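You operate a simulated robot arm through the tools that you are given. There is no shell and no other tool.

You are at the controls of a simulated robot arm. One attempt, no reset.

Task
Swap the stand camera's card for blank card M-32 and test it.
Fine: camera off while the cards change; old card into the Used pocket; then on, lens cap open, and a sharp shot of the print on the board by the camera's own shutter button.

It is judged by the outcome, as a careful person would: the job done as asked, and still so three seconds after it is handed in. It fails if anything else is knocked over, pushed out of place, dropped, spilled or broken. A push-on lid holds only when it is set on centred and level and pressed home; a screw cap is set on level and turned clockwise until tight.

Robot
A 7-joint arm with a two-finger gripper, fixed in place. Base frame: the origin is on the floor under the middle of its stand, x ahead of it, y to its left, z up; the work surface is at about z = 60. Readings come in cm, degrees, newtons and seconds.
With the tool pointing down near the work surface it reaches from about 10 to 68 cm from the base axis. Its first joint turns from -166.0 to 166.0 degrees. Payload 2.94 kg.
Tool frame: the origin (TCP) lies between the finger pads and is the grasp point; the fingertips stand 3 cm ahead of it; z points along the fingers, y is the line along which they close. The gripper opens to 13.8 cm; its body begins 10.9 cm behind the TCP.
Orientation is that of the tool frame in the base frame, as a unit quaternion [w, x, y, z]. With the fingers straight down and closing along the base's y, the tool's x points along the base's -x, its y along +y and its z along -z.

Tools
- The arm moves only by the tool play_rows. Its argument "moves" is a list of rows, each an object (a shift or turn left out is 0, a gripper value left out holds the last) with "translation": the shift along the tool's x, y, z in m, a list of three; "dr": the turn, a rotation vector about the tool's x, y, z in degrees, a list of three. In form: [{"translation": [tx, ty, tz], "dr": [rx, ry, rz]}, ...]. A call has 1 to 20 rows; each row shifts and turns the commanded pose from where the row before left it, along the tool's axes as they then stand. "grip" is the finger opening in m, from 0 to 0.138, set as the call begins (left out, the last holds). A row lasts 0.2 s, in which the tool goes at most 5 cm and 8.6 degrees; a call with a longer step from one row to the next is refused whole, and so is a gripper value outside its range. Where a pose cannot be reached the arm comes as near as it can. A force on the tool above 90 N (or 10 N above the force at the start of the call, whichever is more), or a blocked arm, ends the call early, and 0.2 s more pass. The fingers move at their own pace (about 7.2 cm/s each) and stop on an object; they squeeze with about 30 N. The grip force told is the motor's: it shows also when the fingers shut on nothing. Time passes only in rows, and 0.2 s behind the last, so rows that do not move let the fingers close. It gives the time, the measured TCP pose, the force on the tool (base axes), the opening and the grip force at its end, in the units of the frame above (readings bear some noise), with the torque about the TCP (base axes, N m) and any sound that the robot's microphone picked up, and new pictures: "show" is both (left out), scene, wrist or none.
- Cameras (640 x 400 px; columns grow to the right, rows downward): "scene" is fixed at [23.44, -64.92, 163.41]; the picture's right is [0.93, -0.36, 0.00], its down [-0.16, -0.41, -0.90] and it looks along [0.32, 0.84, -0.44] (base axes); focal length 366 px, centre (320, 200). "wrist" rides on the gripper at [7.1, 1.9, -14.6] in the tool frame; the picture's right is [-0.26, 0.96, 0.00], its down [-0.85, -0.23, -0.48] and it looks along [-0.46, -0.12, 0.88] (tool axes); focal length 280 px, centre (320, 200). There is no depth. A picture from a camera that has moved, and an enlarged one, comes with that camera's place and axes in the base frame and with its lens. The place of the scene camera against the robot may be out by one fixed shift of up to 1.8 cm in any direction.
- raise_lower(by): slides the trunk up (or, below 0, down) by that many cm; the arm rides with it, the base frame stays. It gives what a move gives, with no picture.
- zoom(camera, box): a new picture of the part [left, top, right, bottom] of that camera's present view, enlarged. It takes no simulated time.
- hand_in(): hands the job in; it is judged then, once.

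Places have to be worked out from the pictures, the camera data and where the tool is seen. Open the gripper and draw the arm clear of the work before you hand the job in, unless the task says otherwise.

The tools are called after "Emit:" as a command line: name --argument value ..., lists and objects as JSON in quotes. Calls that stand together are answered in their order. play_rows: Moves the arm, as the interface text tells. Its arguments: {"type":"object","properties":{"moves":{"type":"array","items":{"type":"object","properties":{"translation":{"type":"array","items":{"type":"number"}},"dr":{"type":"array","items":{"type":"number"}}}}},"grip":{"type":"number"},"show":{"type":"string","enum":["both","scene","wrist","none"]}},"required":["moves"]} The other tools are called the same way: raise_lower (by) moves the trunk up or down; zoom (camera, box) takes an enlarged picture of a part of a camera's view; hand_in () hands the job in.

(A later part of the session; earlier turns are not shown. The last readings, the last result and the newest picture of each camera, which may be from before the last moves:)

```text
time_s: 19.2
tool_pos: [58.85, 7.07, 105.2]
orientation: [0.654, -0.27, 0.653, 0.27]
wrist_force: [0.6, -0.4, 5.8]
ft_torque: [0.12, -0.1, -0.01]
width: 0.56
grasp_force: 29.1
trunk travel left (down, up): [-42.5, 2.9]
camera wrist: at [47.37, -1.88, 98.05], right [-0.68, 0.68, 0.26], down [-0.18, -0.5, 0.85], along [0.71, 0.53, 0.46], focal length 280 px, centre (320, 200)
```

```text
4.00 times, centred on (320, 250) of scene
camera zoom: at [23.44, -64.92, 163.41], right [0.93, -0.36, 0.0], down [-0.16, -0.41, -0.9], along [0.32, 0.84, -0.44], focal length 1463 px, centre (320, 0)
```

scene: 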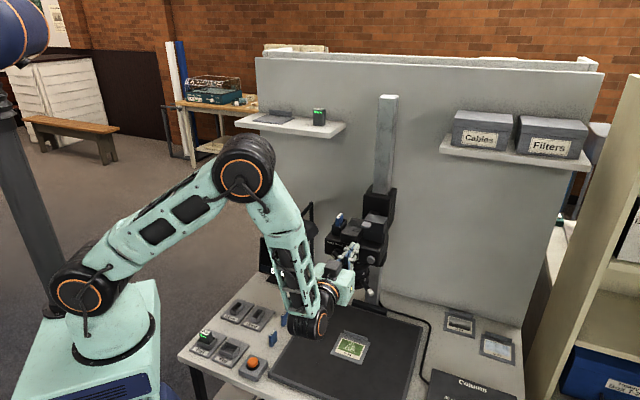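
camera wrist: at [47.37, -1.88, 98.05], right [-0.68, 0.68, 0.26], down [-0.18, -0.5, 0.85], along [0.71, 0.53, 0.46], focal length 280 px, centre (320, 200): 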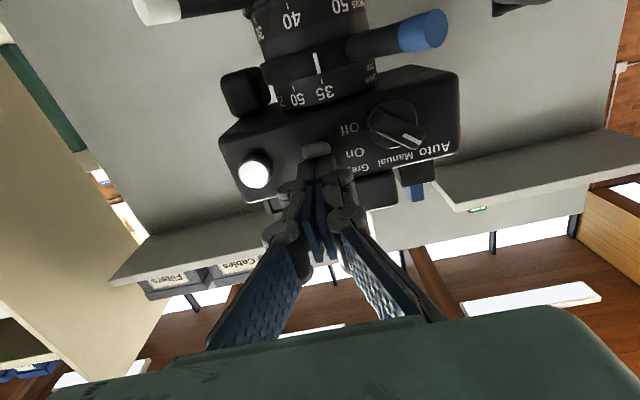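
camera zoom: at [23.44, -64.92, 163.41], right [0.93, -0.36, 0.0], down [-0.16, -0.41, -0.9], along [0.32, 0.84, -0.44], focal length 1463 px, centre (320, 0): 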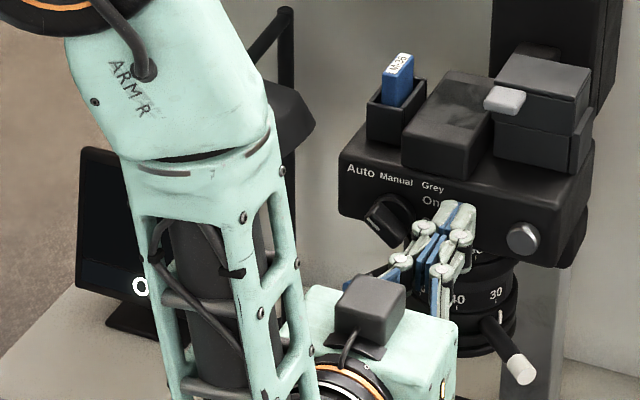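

Contact force appeared (about 6 N) and the monitor text now begins with "O…", so it likely reads "Off". I back off upward, withdraw and check the switch and monitor.

Emit:
play_rows --moves '[{"translation": [-0.004, 0, 0]}, {"translation": [-0.004, 0, 0]}, {"translation": [0, 0, -0.03]}, {"translation": [0, 0, -0.04]}, {"translation": [0, 0, -0.02]}, {}]' --show "both"

Emit:
zoom --camera "scene" --box '[240, 200, 400, 300]'

Emit:
zoom --camera "wrist" --box '[220, 40, 420, 200]'

```text
time_s: 20.6
tool_pos: [52.5, 0.59, 105.96]
orientation: [0.654, -0.27, 0.654, 0.27]
wrist_force: [1.0, -0.3, -0.1]
ft_torque: [-0.02, -0.03, -0.01]
width: 0.0
grasp_force: 28.5
trunk travel left (down, up): [-42.5, 2.9]
camera wrist: at [40.98, -8.29, 98.79], right [-0.68, 0.68, 0.26], down [-0.17, -0.5, 0.85], along [0.71, 0.53, 0.46], focal length 280 px, centre (320, 200)
```

scene: 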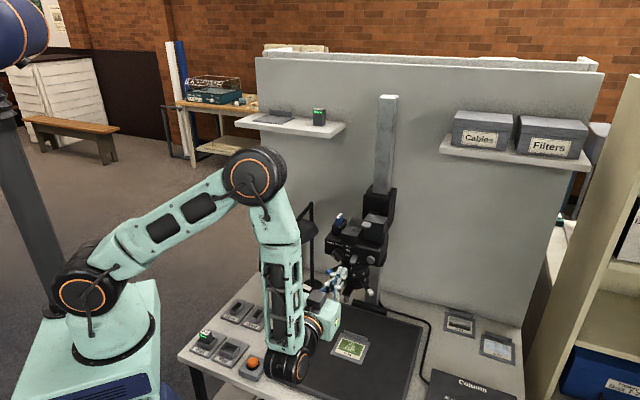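
wrist: 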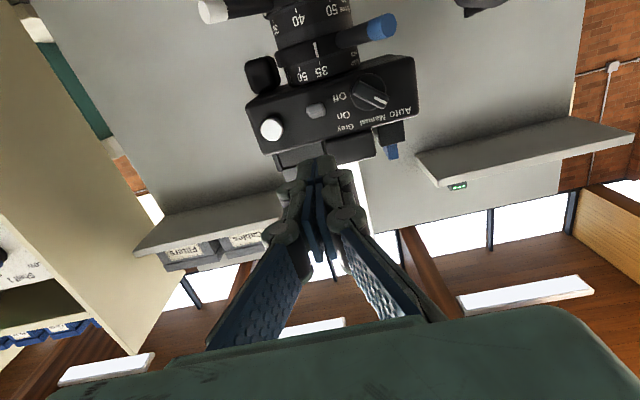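

```text
4.00 times, centred on (320, 250) of scene
camera zoom: at [23.44, -64.92, 163.41], right [0.93, -0.36, 0.0], down [-0.16, -0.41, -0.9], along [0.32, 0.84, -0.44], focal length 1463 px, centre (320, 0)
```

zoom: 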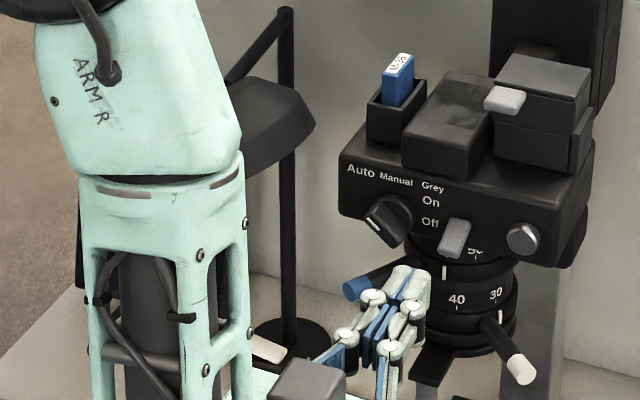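

```text
2.50 times, centred on (320, 120) of wrist
camera zoom: at [40.98, -8.29, 98.79], right [-0.68, 0.68, 0.26], down [-0.17, -0.5, 0.85], along [0.71, 0.53, 0.46], focal length 701 px, centre (320, 400)
```

zoom: 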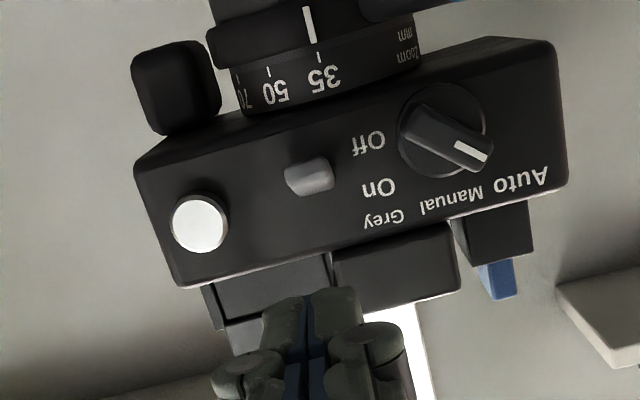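

The toggle now points to Off. Next I raise, turn the tool down and move over the card slot for a close look, with the gripper part open.

Emit:
play_rows --moves '[{"translation": [-0.0475, 0, 0]}, {"translation": [-0.0475, 0, 0]}, {"translation": [-0.0475, 0, 0]}, {"translation": [-0.0475, 0, 0]}, {"dr": [0, 8.18, 0]}, {"dr": [0, 8.18, 0]}, {"dr": [0, 8.18, 0]}, {"dr": [0, 8.18, 0]}, {"dr": [0, 8.18, 0]}, {"dr": [0, 8.18, 0]}, {"dr": [0, 8.18, 0]}, {"dr": [0, 8.18, 0]}, {"dr": [0, 8.18, 0]}, {"dr": [0, 8.18, 0]}, {"dr": [0, 8.18, 0]}, {"translation": [-0.03, 0.024, 0]}, {"translation": [-0.03, 0.024, 0]}, {"translation": [-0.03, 0.024, 0]}, {}]' --grip 0.04 --show "both"

Emit:
zoom --camera "scene" --box '[240, 200, 400, 300]'

Emit:
zoom --camera "wrist" --box '[220, 120, 420, 280]'

```text
time_s: 24.6
tool_pos: [53.8, 12.17, 124.88]
orientation: [0.0, -0.383, 0.924, -0.001]
wrist_force: [-1.2, 0.3, 0.0]
ft_torque: [-0.02, 0.01, 0.03]
width: 3.98
grasp_force: 0.1
trunk travel left (down, up): [-42.5, 2.9]
camera wrist: at [47.53, 8.49, 139.38], right [-0.5, 0.87, 0.0], down [0.76, 0.44, 0.48], along [0.41, 0.24, -0.88], focal length 280 px, centre (320, 200)
```

scene: 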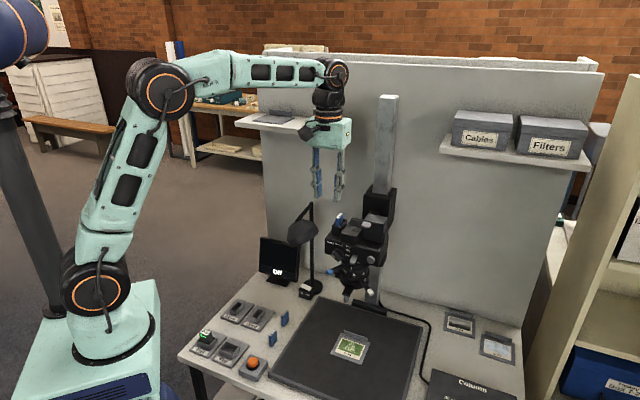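
wrist: 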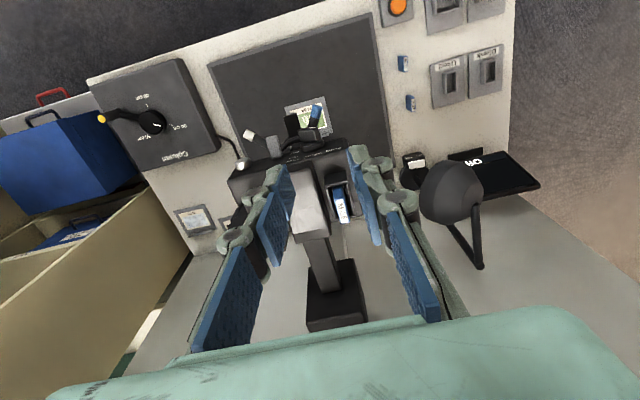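

```text
4.00 times, centred on (320, 250) of scene
camera zoom: at [23.44, -64.92, 163.41], right [0.93, -0.36, 0.0], down [-0.16, -0.41, -0.9], along [0.32, 0.84, -0.44], focal length 1463 px, centre (320, 0)
```

zoom: 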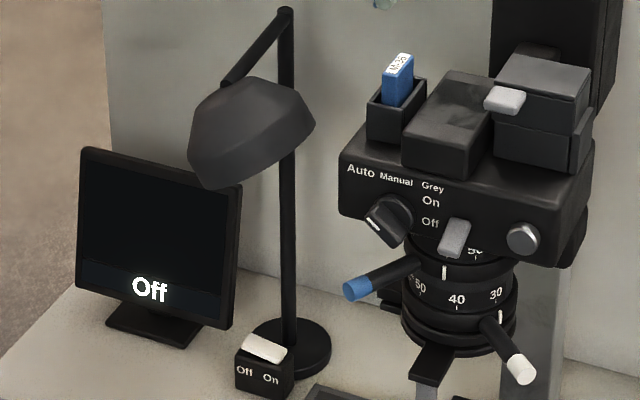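

```text
2.50 times, centred on (320, 200) of wrist
camera zoom: at [47.53, 8.49, 139.38], right [-0.5, 0.87, 0.0], down [0.76, 0.44, 0.48], along [0.41, 0.24, -0.88], focal length 701 px, centre (320, 200)
```

zoom: 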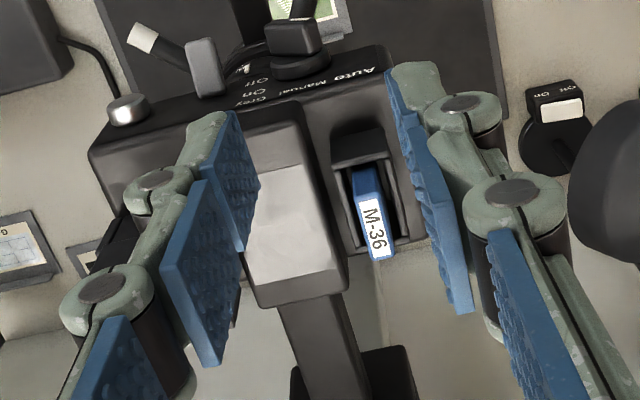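

The monitor reads "Off". The M-36 card (about 1.2 × 3 cm on top) is at r≈29.3, n≈56, top z≈112.2, with the slot rim and hump at about z 110. I move above it with the fingers straddling its thin faces.

Emit:
play_rows --moves '[{"translation": [-0.0312, 0.0004, 0.0263]}, {"translation": [-0.0312, 0.0004, 0.0263]}, {"translation": [-0.0312, 0.0004, 0.0263]}, {}]' --show "both"

Emit:
zoom --camera "wrist" --box '[220, 120, 420, 280]'

Emit:
zoom --camera "scene" --box '[290, 170, 410, 245]'

```text
time_s: 25.6
tool_pos: [60.37, 18.72, 116.95]
orientation: [0.001, -0.382, 0.924, 0.001]
wrist_force: [0.2, 0.0, 0.4]
ft_torque: [0.03, 0.0, -0.02]
width: 3.98
grasp_force: 0.0
trunk travel left (down, up): [-42.5, 2.9]
camera wrist: at [54.09, 15.16, 131.48], right [-0.5, 0.87, 0.0], down [0.76, 0.44, 0.48], along [0.41, 0.24, -0.88], focal length 280 px, centre (320, 200)
```

scene: 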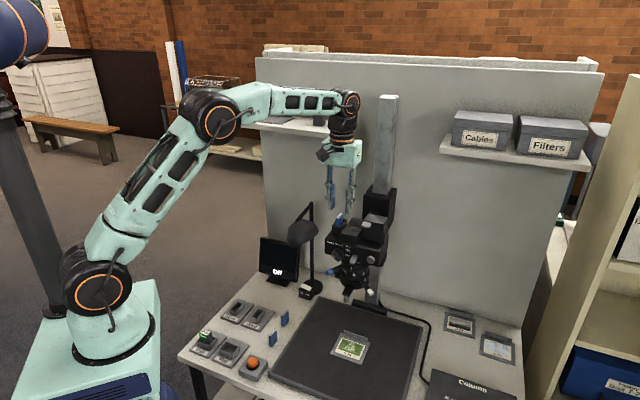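
wrist: 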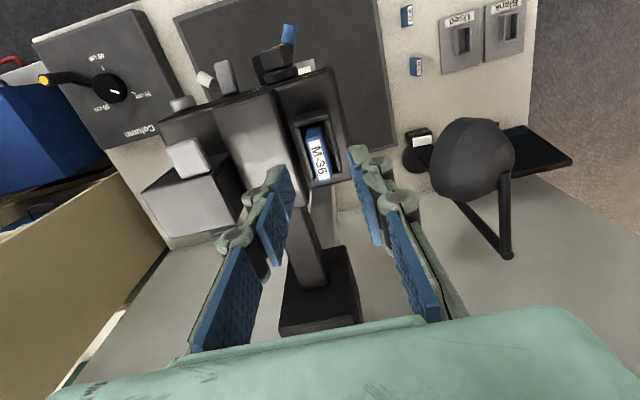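

```text
2.50 times, centred on (320, 200) of wrist
camera zoom: at [54.09, 15.16, 131.48], right [-0.5, 0.87, 0.0], down [0.76, 0.44, 0.48], along [0.41, 0.24, -0.88], focal length 701 px, centre (320, 200)
```

zoom: 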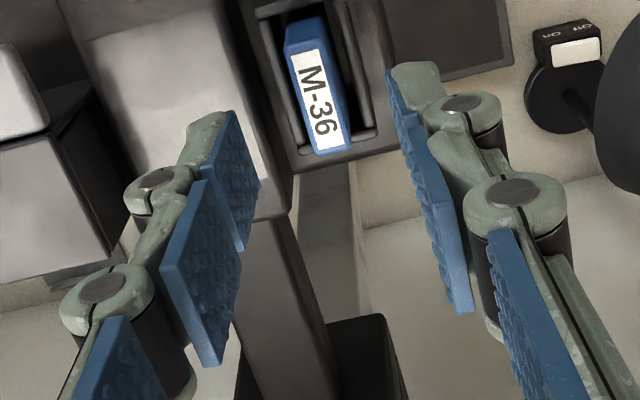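

```text
5.33 times, centred on (350, 208) of scene
camera zoom: at [23.44, -64.92, 163.41], right [0.93, -0.36, 0.0], down [-0.16, -0.41, -0.9], along [0.32, 0.84, -0.44], focal length 1951 px, centre (160, 160)
```

zoom: 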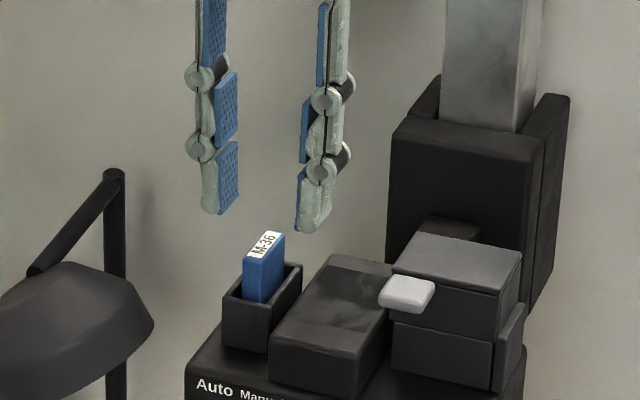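

Alignment is good (TCP r 29.4 n 55.9 vs. card r 29.3 n 55.8, top z≈112.3). I lower to z≈113.5 so the tips straddle the card just above the slot rim.

Emit:
play_rows --moves '[{"translation": [0.001, 0.0005, 0.0115]}, {"translation": [0.0, 0, 0.0115]}, {"translation": [0.0, 0, 0.0115]}, {}]' --show "both"

Emit:
zoom --camera "wrist" --box '[220, 80, 420, 240]'

Emit:
zoom --camera "scene" --box '[290, 170, 410, 245]'

```text
time_s: 26.6
tool_pos: [60.31, 18.72, 113.54]
orientation: [-0.001, -0.382, 0.924, -0.001]
wrist_force: [0.4, -0.3, 0.2]
ft_torque: [-0.02, -0.03, -0.01]
width: 4.02
grasp_force: 0.1
trunk travel left (down, up): [-42.5, 2.9]
camera wrist: at [54.0, 15.11, 128.03], right [-0.5, 0.87, 0.0], down [0.76, 0.44, 0.48], along [0.41, 0.24, -0.88], focal length 280 px, centre (320, 200)
```

scene: 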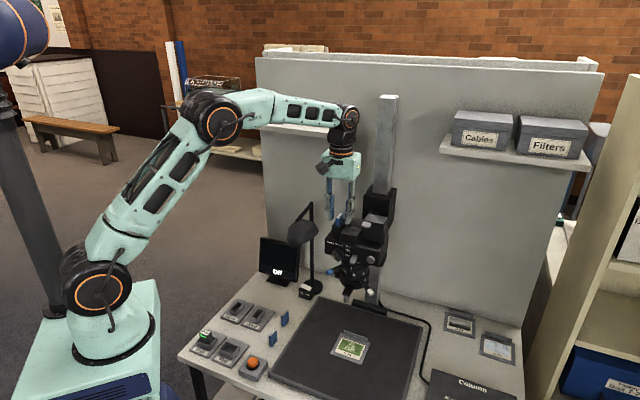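
wrist: 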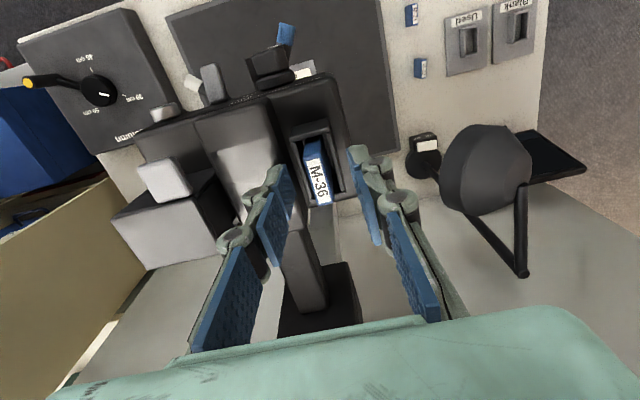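

```text
2.50 times, centred on (320, 160) of wrist
camera zoom: at [54.0, 15.11, 128.03], right [-0.5, 0.87, 0.0], down [0.76, 0.44, 0.48], along [0.41, 0.24, -0.88], focal length 701 px, centre (320, 300)
```

zoom: 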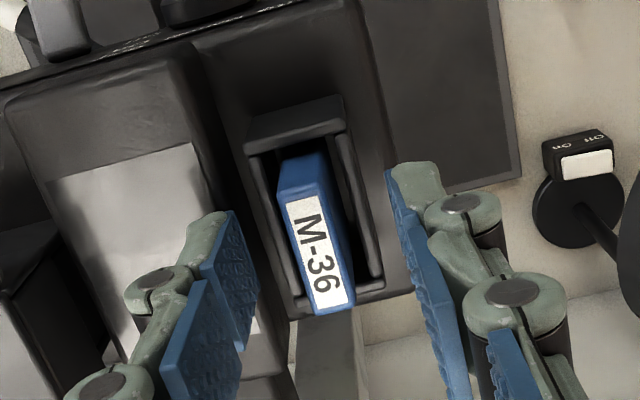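

```text
5.33 times, centred on (350, 208) of scene
camera zoom: at [23.44, -64.92, 163.41], right [0.93, -0.36, 0.0], down [-0.16, -0.41, -0.9], along [0.32, 0.84, -0.44], focal length 1951 px, centre (160, 160)
```

zoom: 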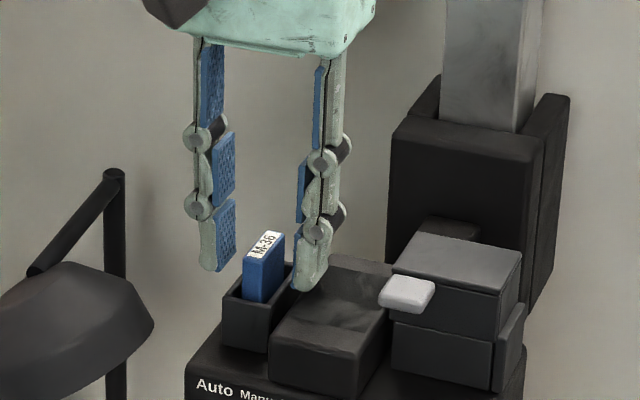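

The fingers straddle the card centrally with no contact force. I close on it.

Emit:
play_rows --moves '[{}, {}, {}, {}]' --grip 0 --show "both"

Emit:
zoom --camera "wrist" --box '[220, 80, 420, 240]'

Emit:
zoom --camera "scene" --box '[290, 170, 410, 245]'

```text
time_s: 27.6
tool_pos: [60.18, 18.65, 113.52]
orientation: [-0.001, -0.382, 0.924, 0.0]
wrist_force: [-0.2, 0.8, 0.4]
ft_torque: [0.03, 0.0, 0.01]
width: 1.1
grasp_force: 29.6
trunk travel left (down, up): [-42.5, 2.9]
camera wrist: at [54.0, 15.11, 128.05], right [-0.5, 0.87, 0.0], down [0.76, 0.44, 0.48], along [0.41, 0.24, -0.88], focal length 280 px, centre (320, 200)
```

scene: 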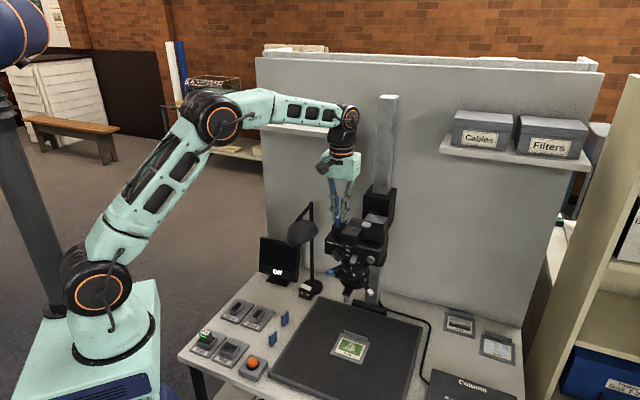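
wrist: 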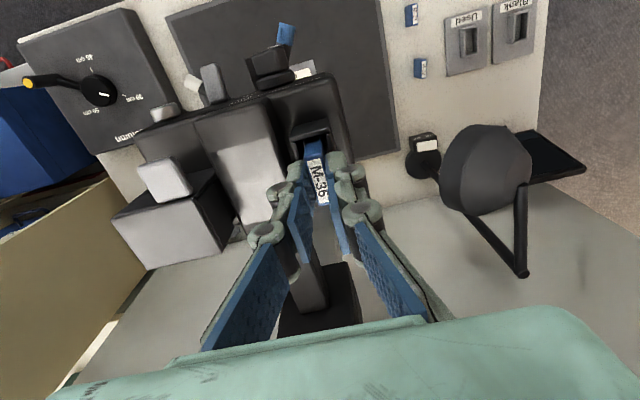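

```text
2.50 times, centred on (320, 160) of wrist
camera zoom: at [54.0, 15.11, 128.05], right [-0.5, 0.87, 0.0], down [0.76, 0.44, 0.48], along [0.41, 0.24, -0.88], focal length 701 px, centre (320, 300)
```

zoom: 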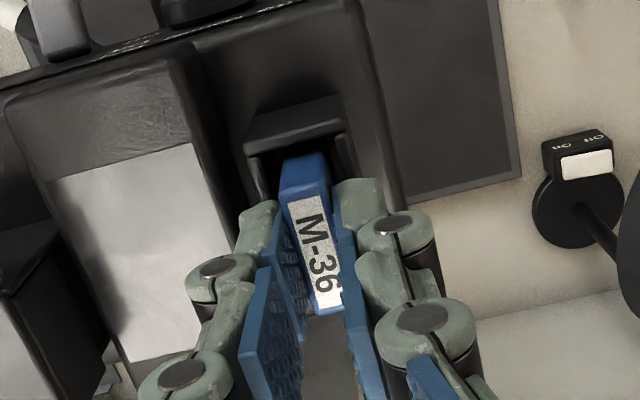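

```text
5.33 times, centred on (350, 208) of scene
camera zoom: at [23.44, -64.92, 163.41], right [0.93, -0.36, 0.0], down [-0.16, -0.41, -0.9], along [0.32, 0.84, -0.44], focal length 1951 px, centre (160, 160)
```

zoom: 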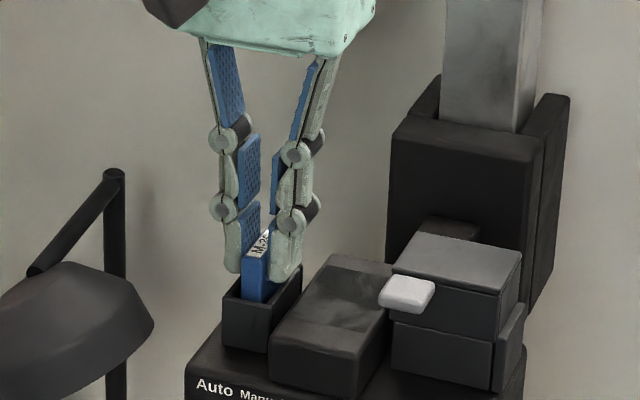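

Gripped at 1.1 cm width with 30 N. I pull the card straight up out of the slot.

Emit:
play_rows --moves '[{"translation": [0, 0, -0.005]}, {"translation": [0, 0, -0.01]}, {"translation": [0, 0, -0.015]}, {"translation": [0, 0, -0.02]}, {"translation": [0, 0, -0.02]}, {"translation": [0, 0, -0.02]}, {}]' --show "both"

Emit:
zoom --camera "scene" --box '[290, 140, 410, 245]'

Emit:
zoom --camera "wrist" --box '[220, 80, 420, 240]'

```text
time_s: 29.2
tool_pos: [60.11, 18.63, 122.58]
orientation: [0.0, -0.383, 0.924, 0.0]
wrist_force: [0.7, -0.4, -1.1]
ft_torque: [-0.02, -0.01, 0.0]
width: 1.09
grasp_force: 31.0
trunk travel left (down, up): [-42.5, 2.9]
camera wrist: at [53.94, 15.13, 137.06], right [-0.5, 0.87, 0.0], down [0.76, 0.44, 0.48], along [0.41, 0.24, -0.88], focal length 280 px, centre (320, 200)
```

scene: 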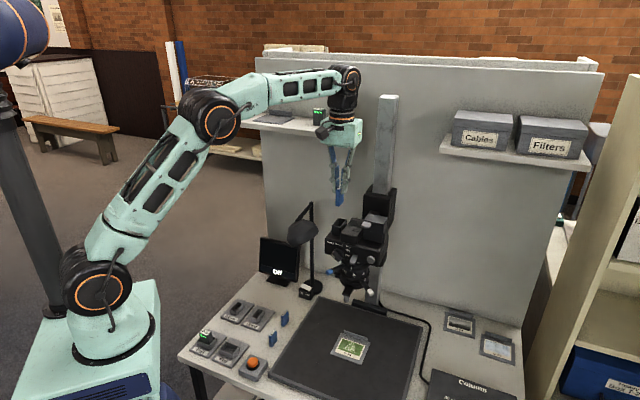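
wrist: 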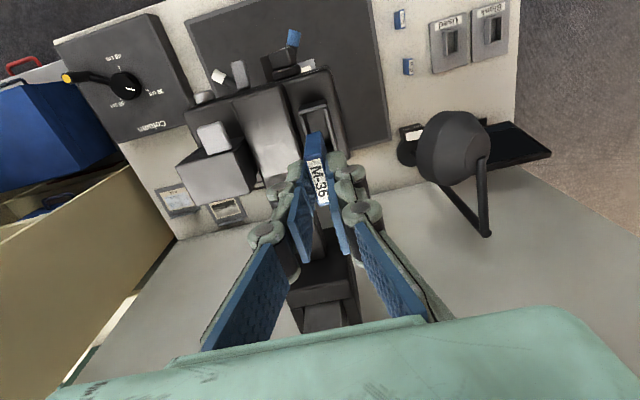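

```text
3.81 times, centred on (350, 192) of scene
camera zoom: at [23.44, -64.92, 163.41], right [0.93, -0.36, 0.0], down [-0.16, -0.41, -0.9], along [0.32, 0.84, -0.44], focal length 1394 px, centre (206, 229)
```

zoom: 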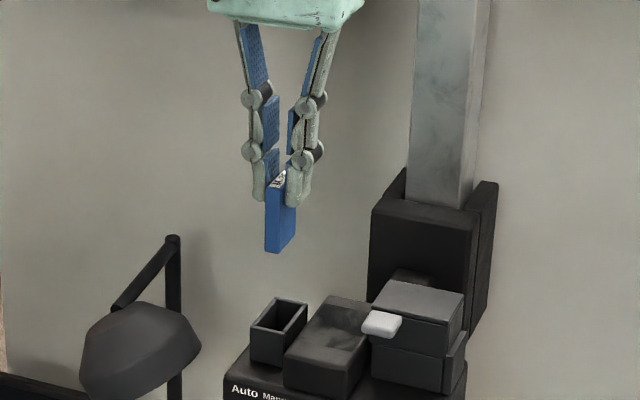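

```text
2.50 times, centred on (320, 160) of wrist
camera zoom: at [53.94, 15.13, 137.06], right [-0.5, 0.87, 0.0], down [0.76, 0.44, 0.48], along [0.41, 0.24, -0.88], focal length 701 px, centre (320, 300)
```

zoom: 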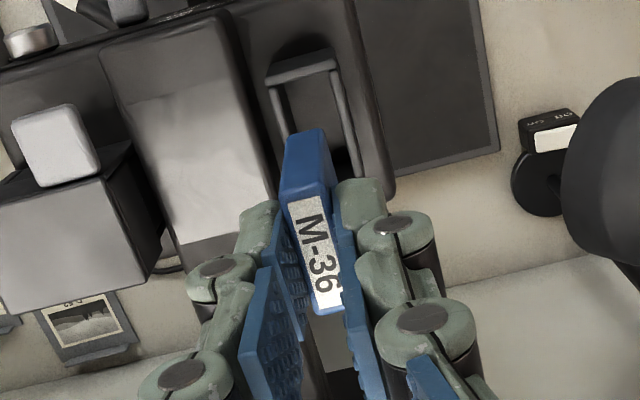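

Card M-36 is out. I carry it forward of the lamp and left over the pockets, at a safe height, and look down at the Used pocket.

Emit:
play_rows --moves '[{"translation": [0.0333, 0, 0]}, {"translation": [0.0333, 0, 0]}, {"translation": [0.0333, 0, 0]}, {"translation": [0, 0.0356, 0.0278]}, {"translation": [0, 0.0356, 0.0278]}, {"translation": [0, 0.0356, 0.0278]}, {"translation": [0, 0.0356, 0.0278]}, {"translation": [0, 0.0356, 0.0278]}, {"translation": [0, 0.0356, 0.0278]}, {"translation": [0, 0.0356, 0.0278]}, {"translation": [0, 0.0356, 0.0278]}, {"translation": [0, 0.0356, 0.0278]}, {}]' --show "both"

Emit:
zoom --camera "wrist" --box '[220, 80, 420, 240]'

```text
time_s: 32.0
tool_pos: [30.56, 34.43, 97.66]
orientation: [0.0, -0.381, 0.924, 0.0]
wrist_force: [-0.5, 0.5, -0.7]
ft_torque: [-0.01, 0.0, 0.01]
width: 1.1
grasp_force: 30.4
trunk travel left (down, up): [-42.5, 2.9]
camera wrist: at [24.26, 30.83, 112.13], right [-0.5, 0.87, 0.0], down [0.76, 0.44, 0.48], along [0.41, 0.24, -0.88], focal length 280 px, centre (320, 200)
```

scene: 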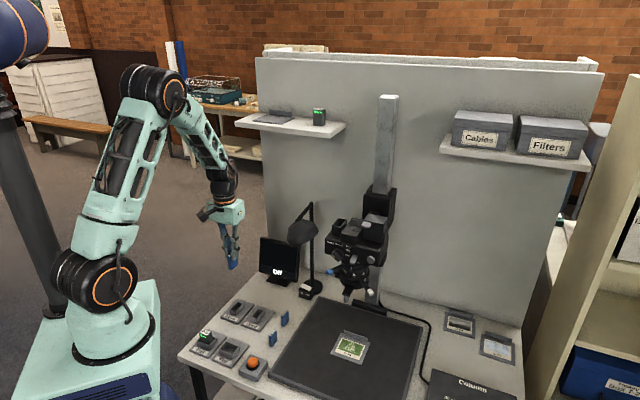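
wrist: 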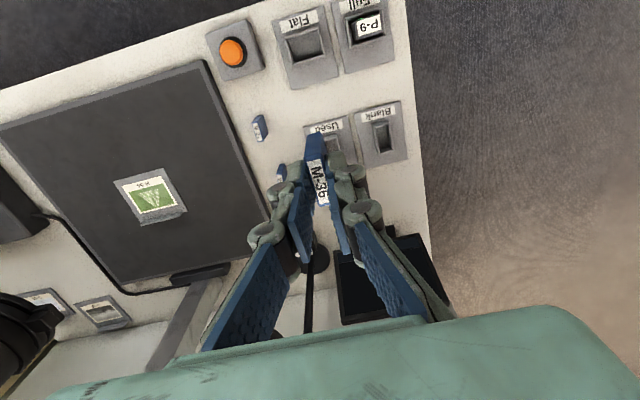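

```text
2.50 times, centred on (320, 160) of wrist
camera zoom: at [24.26, 30.83, 112.13], right [-0.5, 0.87, 0.0], down [0.76, 0.44, 0.48], along [0.41, 0.24, -0.88], focal length 701 px, centre (320, 300)
```

zoom: 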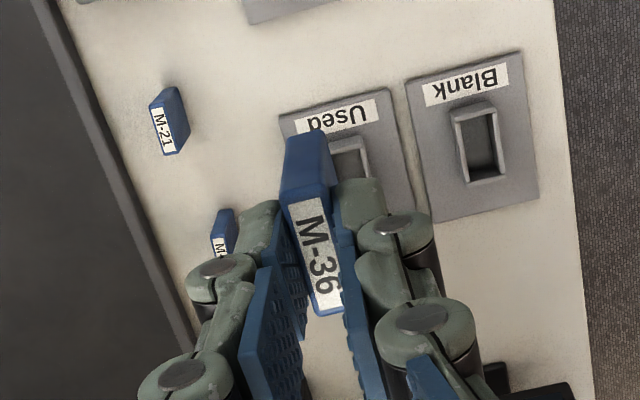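

The card hides the Used pocket from here; the Blank pocket measures out consistently with my earlier estimate. I shift right a little and lower for a clear view of the Used pocket.

Emit:
play_rows --moves '[{"translation": [0, -0.035, 0.03]}, {"translation": [0, -0.035, 0.03]}, {"translation": [0, 0.0, 0.03]}, {}]' --show "wrist"

Emit:
zoom --camera "wrist" --box '[320, 60, 520, 220]'

```text
time_s: 33.0
tool_pos: [35.52, 29.47, 88.63]
orientation: [0.0, -0.383, 0.924, 0.0]
wrist_force: [-1.1, -0.2, 0.5]
ft_torque: [-0.01, 0.0, 0.03]
width: 1.08
grasp_force: 30.2
trunk travel left (down, up): [-42.5, 2.9]
camera wrist: at [29.23, 25.84, 103.11], right [-0.5, 0.87, 0.0], down [0.76, 0.44, 0.48], along [0.41, 0.24, -0.88], focal length 280 px, centre (320, 200)
```

wrist: 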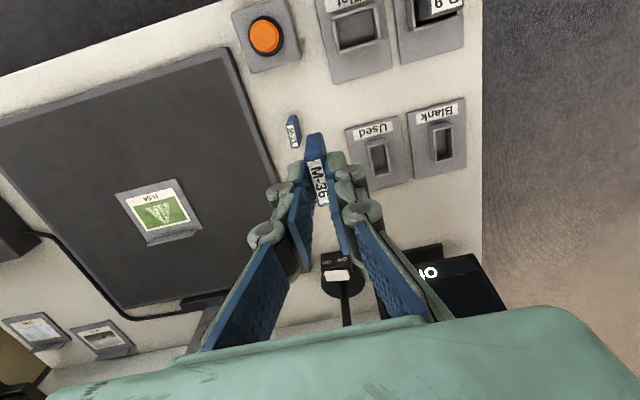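

```text
2.50 times, centred on (420, 140) of wrist
camera zoom: at [29.23, 25.84, 103.11], right [-0.5, 0.87, 0.0], down [0.76, 0.44, 0.48], along [0.41, 0.24, -0.88], focal length 701 px, centre (70, 350)
```

zoom: 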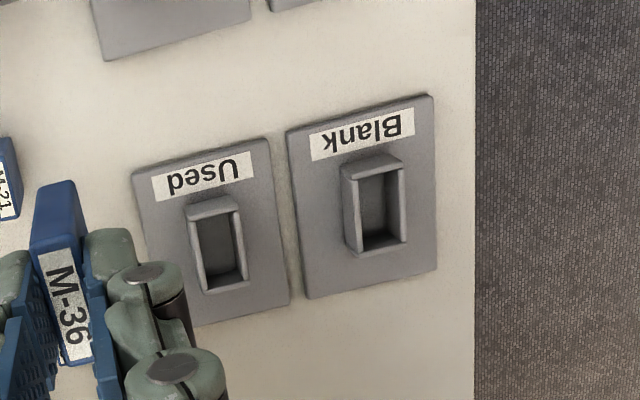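

The Used pocket rim centre computes to r≈-2.75, n≈55.3, z≈63.3. I bring the card above it.

Emit:
play_rows --moves '[{"translation": [-0.0233, 0.0176, 0.01]}, {"translation": [-0.0233, 0.0176, 0.02]}, {"translation": [-0.0233, 0.0176, 0.035]}, {"translation": [-0.0233, 0.0176, 0.035]}, {}]' --show "both"

Emit:
zoom --camera "wrist" --box '[220, 60, 420, 220]'

Emit:
zoom --camera "scene" --box '[190, 255, 310, 355]'

```text
time_s: 34.2
tool_pos: [37.16, 41.25, 78.57]
orientation: [0.0, -0.382, 0.924, 0.0]
wrist_force: [0.5, 0.4, -1.3]
ft_torque: [-0.03, -0.02, 0.0]
width: 1.08
grasp_force: 29.5
trunk travel left (down, up): [-42.5, 2.9]
camera wrist: at [30.99, 37.52, 93.05], right [-0.5, 0.87, 0.0], down [0.76, 0.44, 0.48], along [0.41, 0.24, -0.88], focal length 280 px, centre (320, 200)
```

scene: 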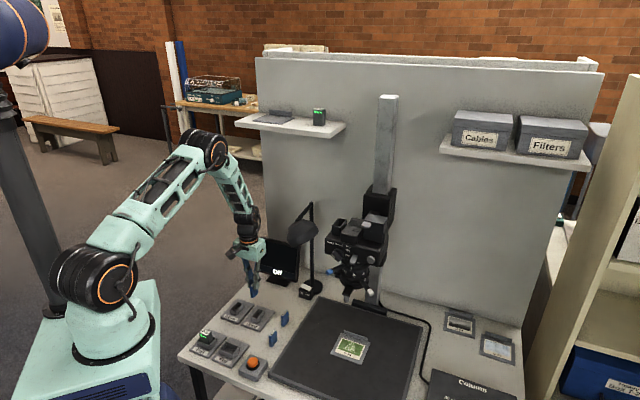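
wrist: 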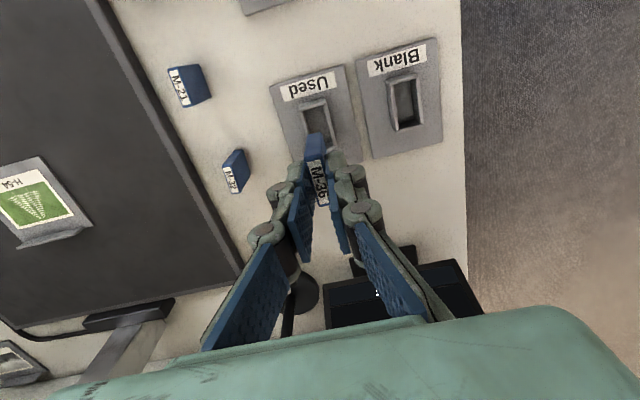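

```text
2.50 times, centred on (320, 140) of wrist
camera zoom: at [30.99, 37.52, 93.05], right [-0.5, 0.87, 0.0], down [0.76, 0.44, 0.48], along [0.41, 0.24, -0.88], focal length 701 px, centre (320, 350)
```

zoom: 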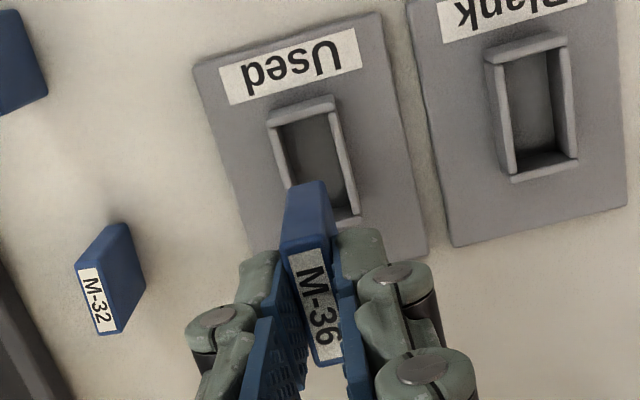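

```text
4.00 times, centred on (250, 305) of scene
camera zoom: at [23.44, -64.92, 163.41], right [0.93, -0.36, 0.0], down [-0.16, -0.41, -0.9], along [0.32, 0.84, -0.44], focal length 1463 px, centre (600, -220)
```

zoom: 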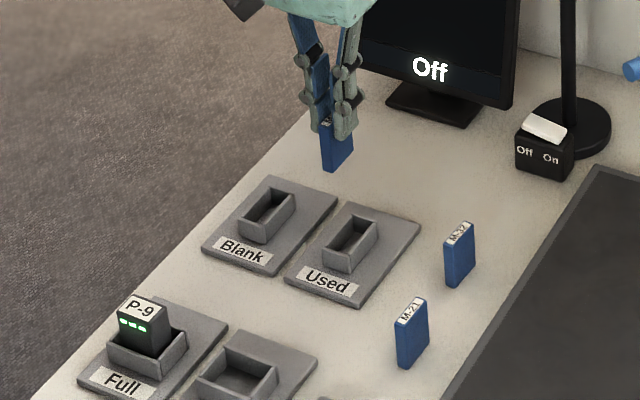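

The card is over the pocket, needing about 0.25 cm right. I correct that and lower to just above the rim.

Emit:
play_rows --moves '[{"translation": [0, -0.0025, 0.02]}, {"translation": [0, 0, 0.025]}, {"translation": [0, 0, 0.025]}, {"translation": [0, 0, 0.015]}, {}]' --show "both"

Emit:
zoom --camera "wrist" --box '[220, 60, 420, 220]'

Emit:
zoom --camera "scene" --box '[200, 275, 296, 335]'

```text
time_s: 35.4
tool_pos: [37.26, 40.81, 70.11]
orientation: [0.001, -0.383, 0.924, 0.0]
wrist_force: [1.0, -0.3, -0.4]
ft_torque: [-0.01, -0.01, 0.03]
width: 1.1
grasp_force: 30.1
trunk travel left (down, up): [-42.5, 2.9]
camera wrist: at [31.05, 37.15, 84.56], right [-0.5, 0.87, 0.0], down [0.76, 0.44, 0.48], along [0.41, 0.24, -0.88], focal length 280 px, centre (320, 200)
```

scene: 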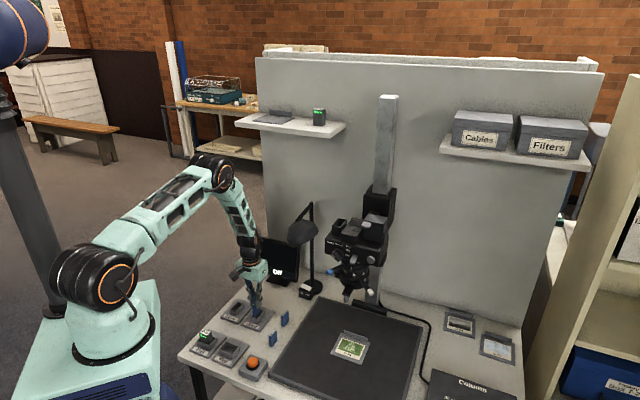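
wrist: 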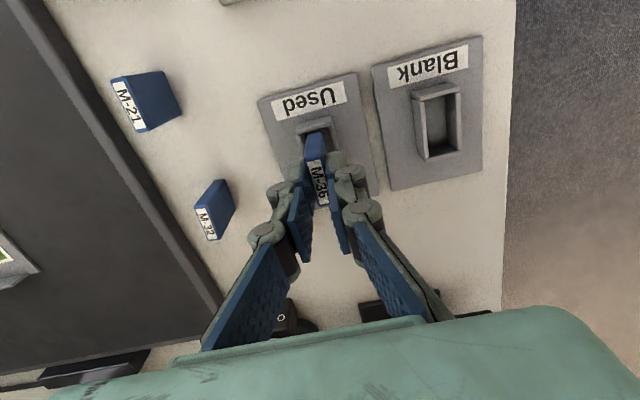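

```text
2.50 times, centred on (320, 140) of wrist
camera zoom: at [31.05, 37.15, 84.56], right [-0.5, 0.87, 0.0], down [0.76, 0.44, 0.48], along [0.41, 0.24, -0.88], focal length 701 px, centre (320, 350)
```

zoom: 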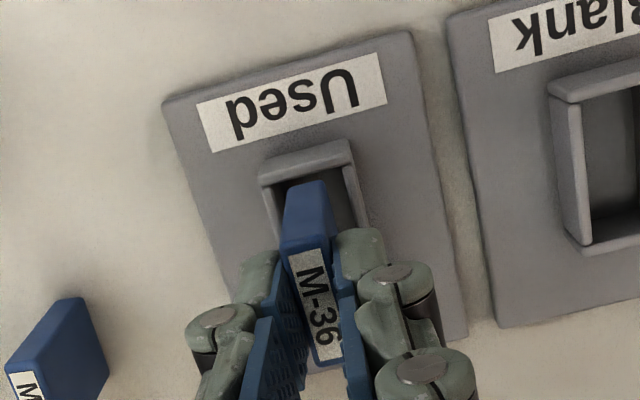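

```text
6.67 times, centred on (248, 305) of scene
camera zoom: at [23.44, -64.92, 163.41], right [0.93, -0.36, 0.0], down [-0.16, -0.41, -0.9], along [0.32, 0.84, -0.44], focal length 2439 px, centre (800, -500)
```

zoom: 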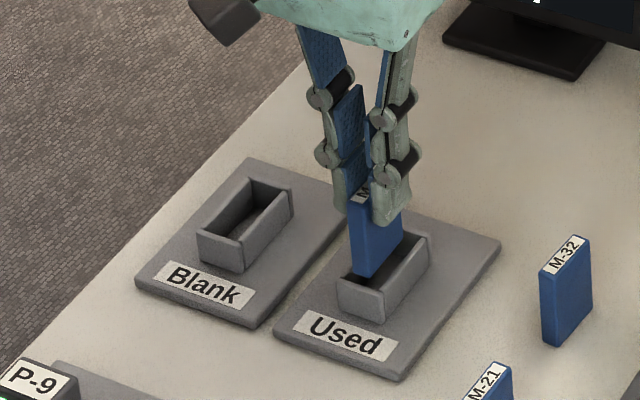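

The card's front edge looks close to the pocket's front wall; computing rim and card edges gives a needed shift of +0.25 cm back and 0.1 cm left. I correct and lower slowly into the pocket.

Emit:
play_rows --moves '[{"translation": [-0.0025, 0.001, 0]}, {}, {"translation": [0, 0, 0.004]}, {"translation": [0, 0, 0.004]}, {"translation": [0, 0, 0.004]}, {}]' --show "both"

Emit:
zoom --camera "wrist" --box '[220, 60, 420, 220]'

Emit:
zoom --camera "scene" --box '[200, 275, 296, 335]'

```text
time_s: 36.8
tool_pos: [37.35, 41.08, 68.82]
orientation: [0.0, -0.383, 0.924, 0.001]
wrist_force: [-0.4, 0.0, 0.5]
ft_torque: [-0.01, 0.01, 0.0]
width: 1.1
grasp_force: 30.3
trunk travel left (down, up): [-42.5, 2.9]
camera wrist: at [31.16, 37.41, 83.33], right [-0.5, 0.87, 0.0], down [0.76, 0.44, 0.48], along [0.41, 0.24, -0.88], focal length 280 px, centre (320, 200)
```

scene: 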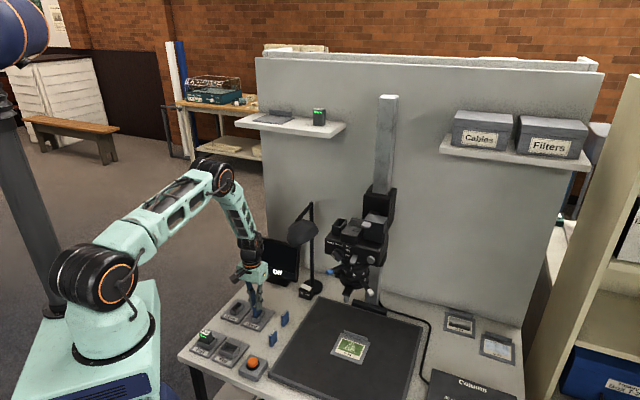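
wrist: 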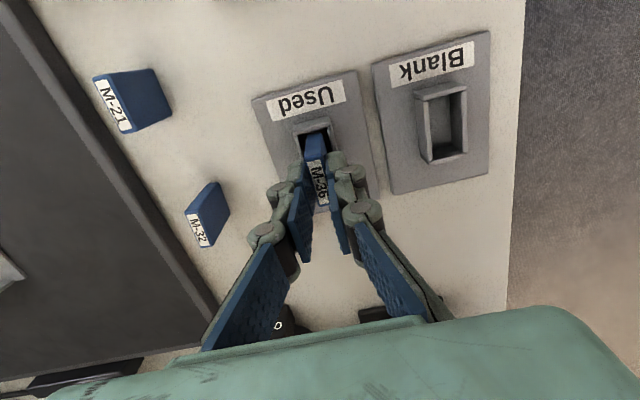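

```text
2.50 times, centred on (320, 140) of wrist
camera zoom: at [31.16, 37.41, 83.33], right [-0.5, 0.87, 0.0], down [0.76, 0.44, 0.48], along [0.41, 0.24, -0.88], focal length 701 px, centre (320, 350)
```

zoom: 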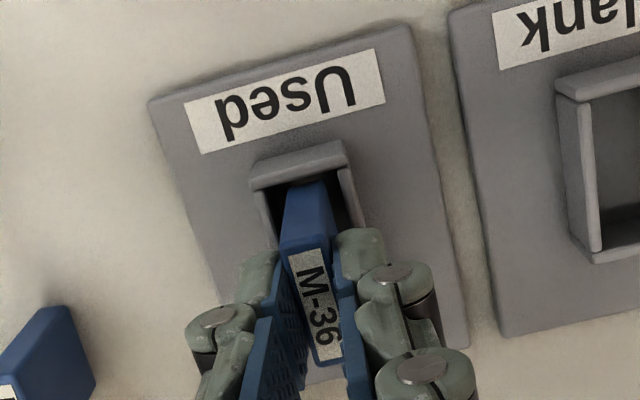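

```text
6.67 times, centred on (248, 305) of scene
camera zoom: at [23.44, -64.92, 163.41], right [0.93, -0.36, 0.0], down [-0.16, -0.41, -0.9], along [0.32, 0.84, -0.44], focal length 2439 px, centre (800, -500)
```

zoom: 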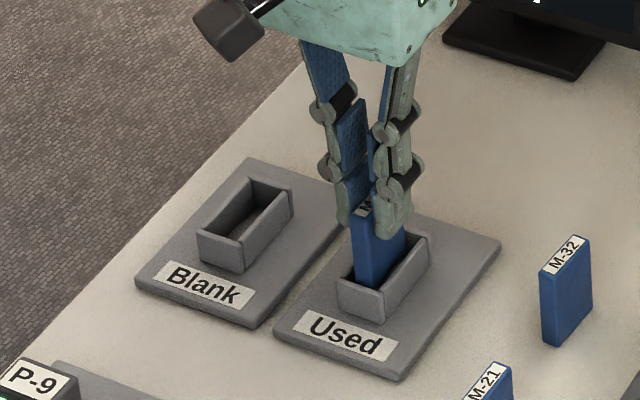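

The card's bottom is now inside the pocket with clearance all around and no contact force. I keep lowering gently until it seats.

Emit:
play_rows --moves '[{"translation": [0, 0, 0.003]}, {"translation": [0, 0, 0.003]}, {"translation": [0, 0, 0.003]}, {"translation": [0, 0, 0.003]}, {}]' --show "scene"

Emit:
zoom --camera "scene" --box '[200, 275, 296, 335]'

```text
time_s: 38.0
tool_pos: [37.29, 41.11, 67.64]
orientation: [0.0, -0.383, 0.924, 0.0]
wrist_force: [0.5, -0.2, -0.5]
ft_torque: [-0.03, 0.01, 0.02]
width: 1.1
grasp_force: 30.1
trunk travel left (down, up): [-42.5, 2.9]
```

scene: 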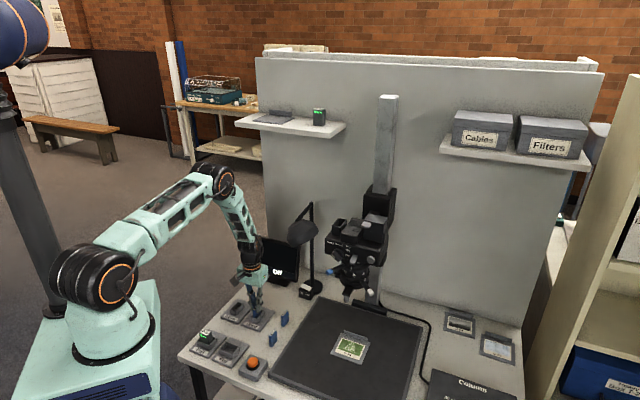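

```text
6.67 times, centred on (248, 305) of scene
camera zoom: at [23.44, -64.92, 163.41], right [0.93, -0.36, 0.0], down [-0.16, -0.41, -0.9], along [0.32, 0.84, -0.44], focal length 2439 px, centre (800, -500)
```

zoom: 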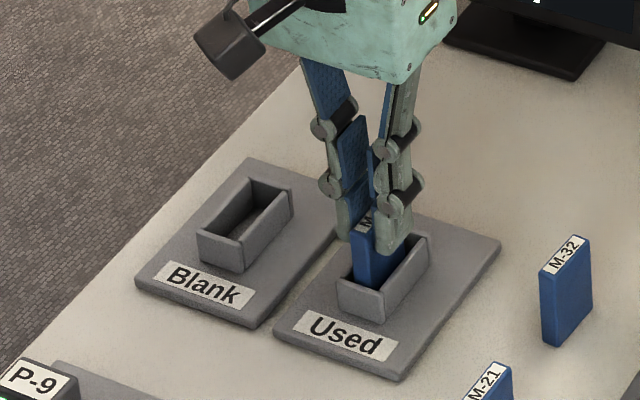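

Still no contact; tips about 1.3 cm above the rim. I lower a further 0.9 cm in small steps.

Emit:
play_rows --moves '[{"translation": [0, 0, 0.003]}, {"translation": [0, 0, 0.003]}, {"translation": [0, 0, 0.003]}, {}]' --show "both"

Emit:
zoom --camera "scene" --box '[200, 275, 296, 335]'

Emit:
zoom --camera "wrist" --box '[220, 60, 420, 220]'

```text
time_s: 39.0
tool_pos: [37.45, 41.11, 67.02]
orientation: [0.003, -0.383, 0.924, 0.001]
wrist_force: [-2.4, -1.4, 26.1]
ft_torque: [0.04, 0.0, 0.04]
width: 1.09
grasp_force: 29.6
trunk travel left (down, up): [-42.5, 2.9]
camera wrist: at [31.1, 37.45, 81.51], right [-0.5, 0.87, 0.0], down [0.76, 0.43, 0.48], along [0.42, 0.24, -0.88], focal length 280 px, centre (320, 200)
```

scene: 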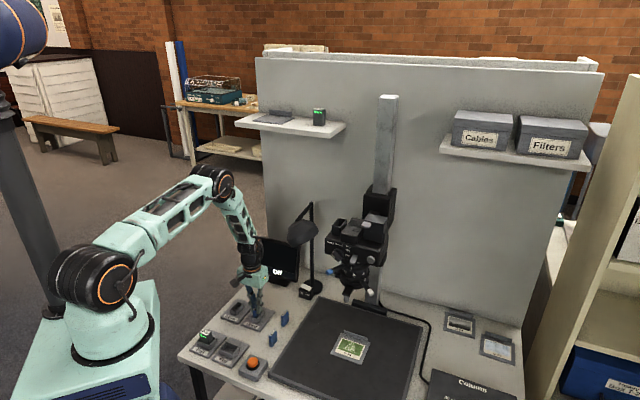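
wrist: 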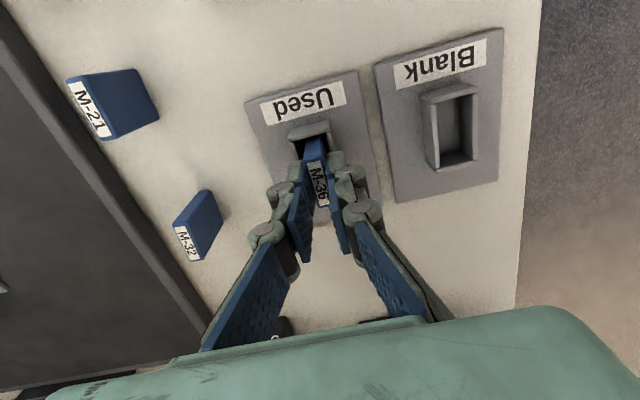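

```text
6.67 times, centred on (248, 305) of scene
camera zoom: at [23.44, -64.92, 163.41], right [0.93, -0.36, 0.0], down [-0.16, -0.41, -0.9], along [0.32, 0.84, -0.44], focal length 2439 px, centre (800, -500)
```

zoom: 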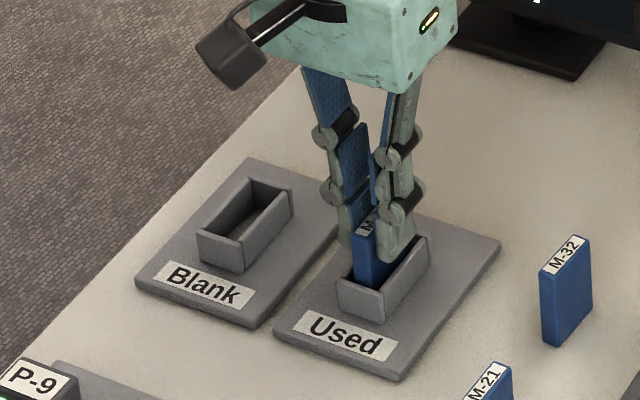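

```text
2.50 times, centred on (320, 140) of wrist
camera zoom: at [31.1, 37.45, 81.51], right [-0.5, 0.87, 0.0], down [0.76, 0.43, 0.48], along [0.42, 0.24, -0.88], focal length 701 px, centre (320, 350)
```

zoom: 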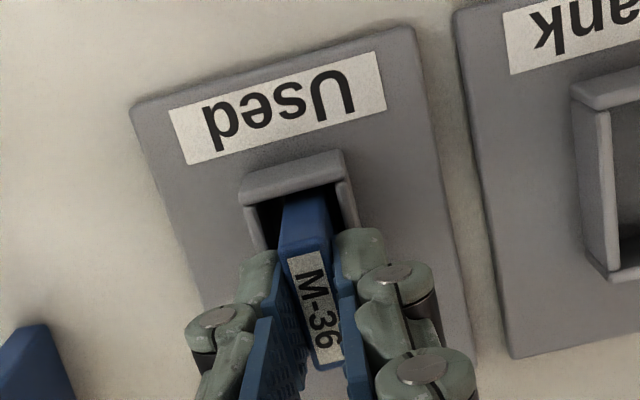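

26 N upward: the card is on the pocket floor (TCP 67.0, card bottom ≈61). I relieve the pressure, then open the fingers slightly.

Emit:
play_rows --moves '[{"translation": [0, 0, -0.0025]}, {}]' --show "none"

Emit:
play_rows --moves '[{}, {}]' --grip 0.03 --show "both"

Emit:
zoom --camera "scene" --box '[200, 275, 296, 335]'

Emit:
zoom --camera "wrist" --box '[220, 60, 420, 220]'

```text
time_s: 39.6
tool_pos: [37.4, 41.04, 66.96]
orientation: [0.002, -0.382, 0.924, 0.0]
wrist_force: [1.9, 2.8, 9.9]
ft_torque: [0.32, -0.23, 0.04]
width: 1.09
grasp_force: 29.7
trunk travel left (down, up): [-42.5, 2.9]
```

```text
time_s: 40.2
tool_pos: [37.38, 41.07, 66.99]
orientation: [0.0, -0.383, 0.924, -0.001]
wrist_force: [-0.4, 0.7, -0.2]
ft_torque: [-0.01, 0.03, -0.07]
width: 3.0
grasp_force: 0.1
trunk travel left (down, up): [-42.5, 2.9]
camera wrist: at [31.08, 37.39, 81.5], right [-0.5, 0.87, 0.0], down [0.76, 0.44, 0.48], along [0.41, 0.24, -0.88], focal length 280 px, centre (320, 200)
```

scene: 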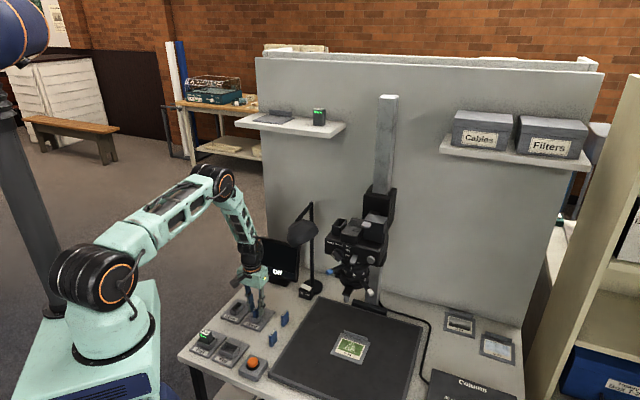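
wrist: 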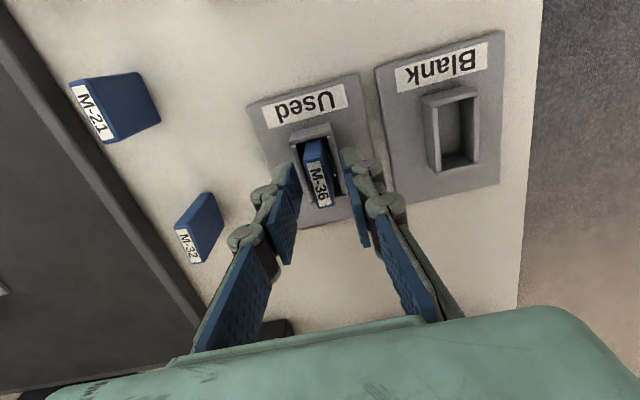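

```text
6.67 times, centred on (248, 305) of scene
camera zoom: at [23.44, -64.92, 163.41], right [0.93, -0.36, 0.0], down [-0.16, -0.41, -0.9], along [0.32, 0.84, -0.44], focal length 2439 px, centre (800, -500)
```

zoom: 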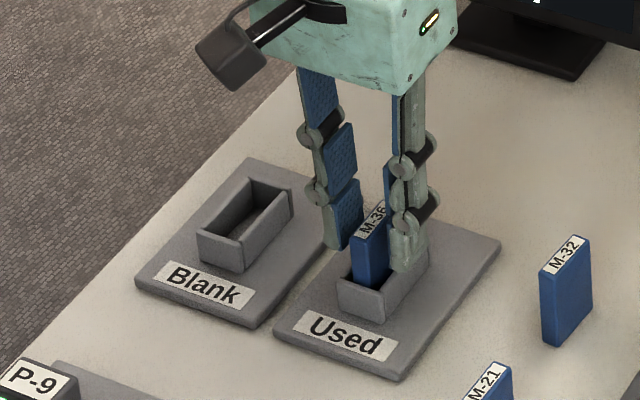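

```text
2.50 times, centred on (320, 140) of wrist
camera zoom: at [31.08, 37.39, 81.5], right [-0.5, 0.87, 0.0], down [0.76, 0.44, 0.48], along [0.41, 0.24, -0.88], focal length 701 px, centre (320, 350)
```

zoom: 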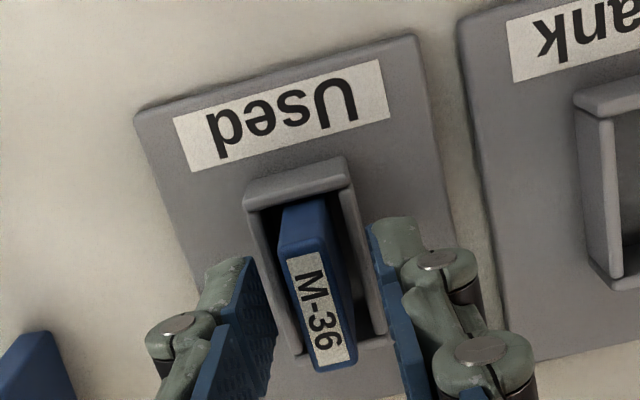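

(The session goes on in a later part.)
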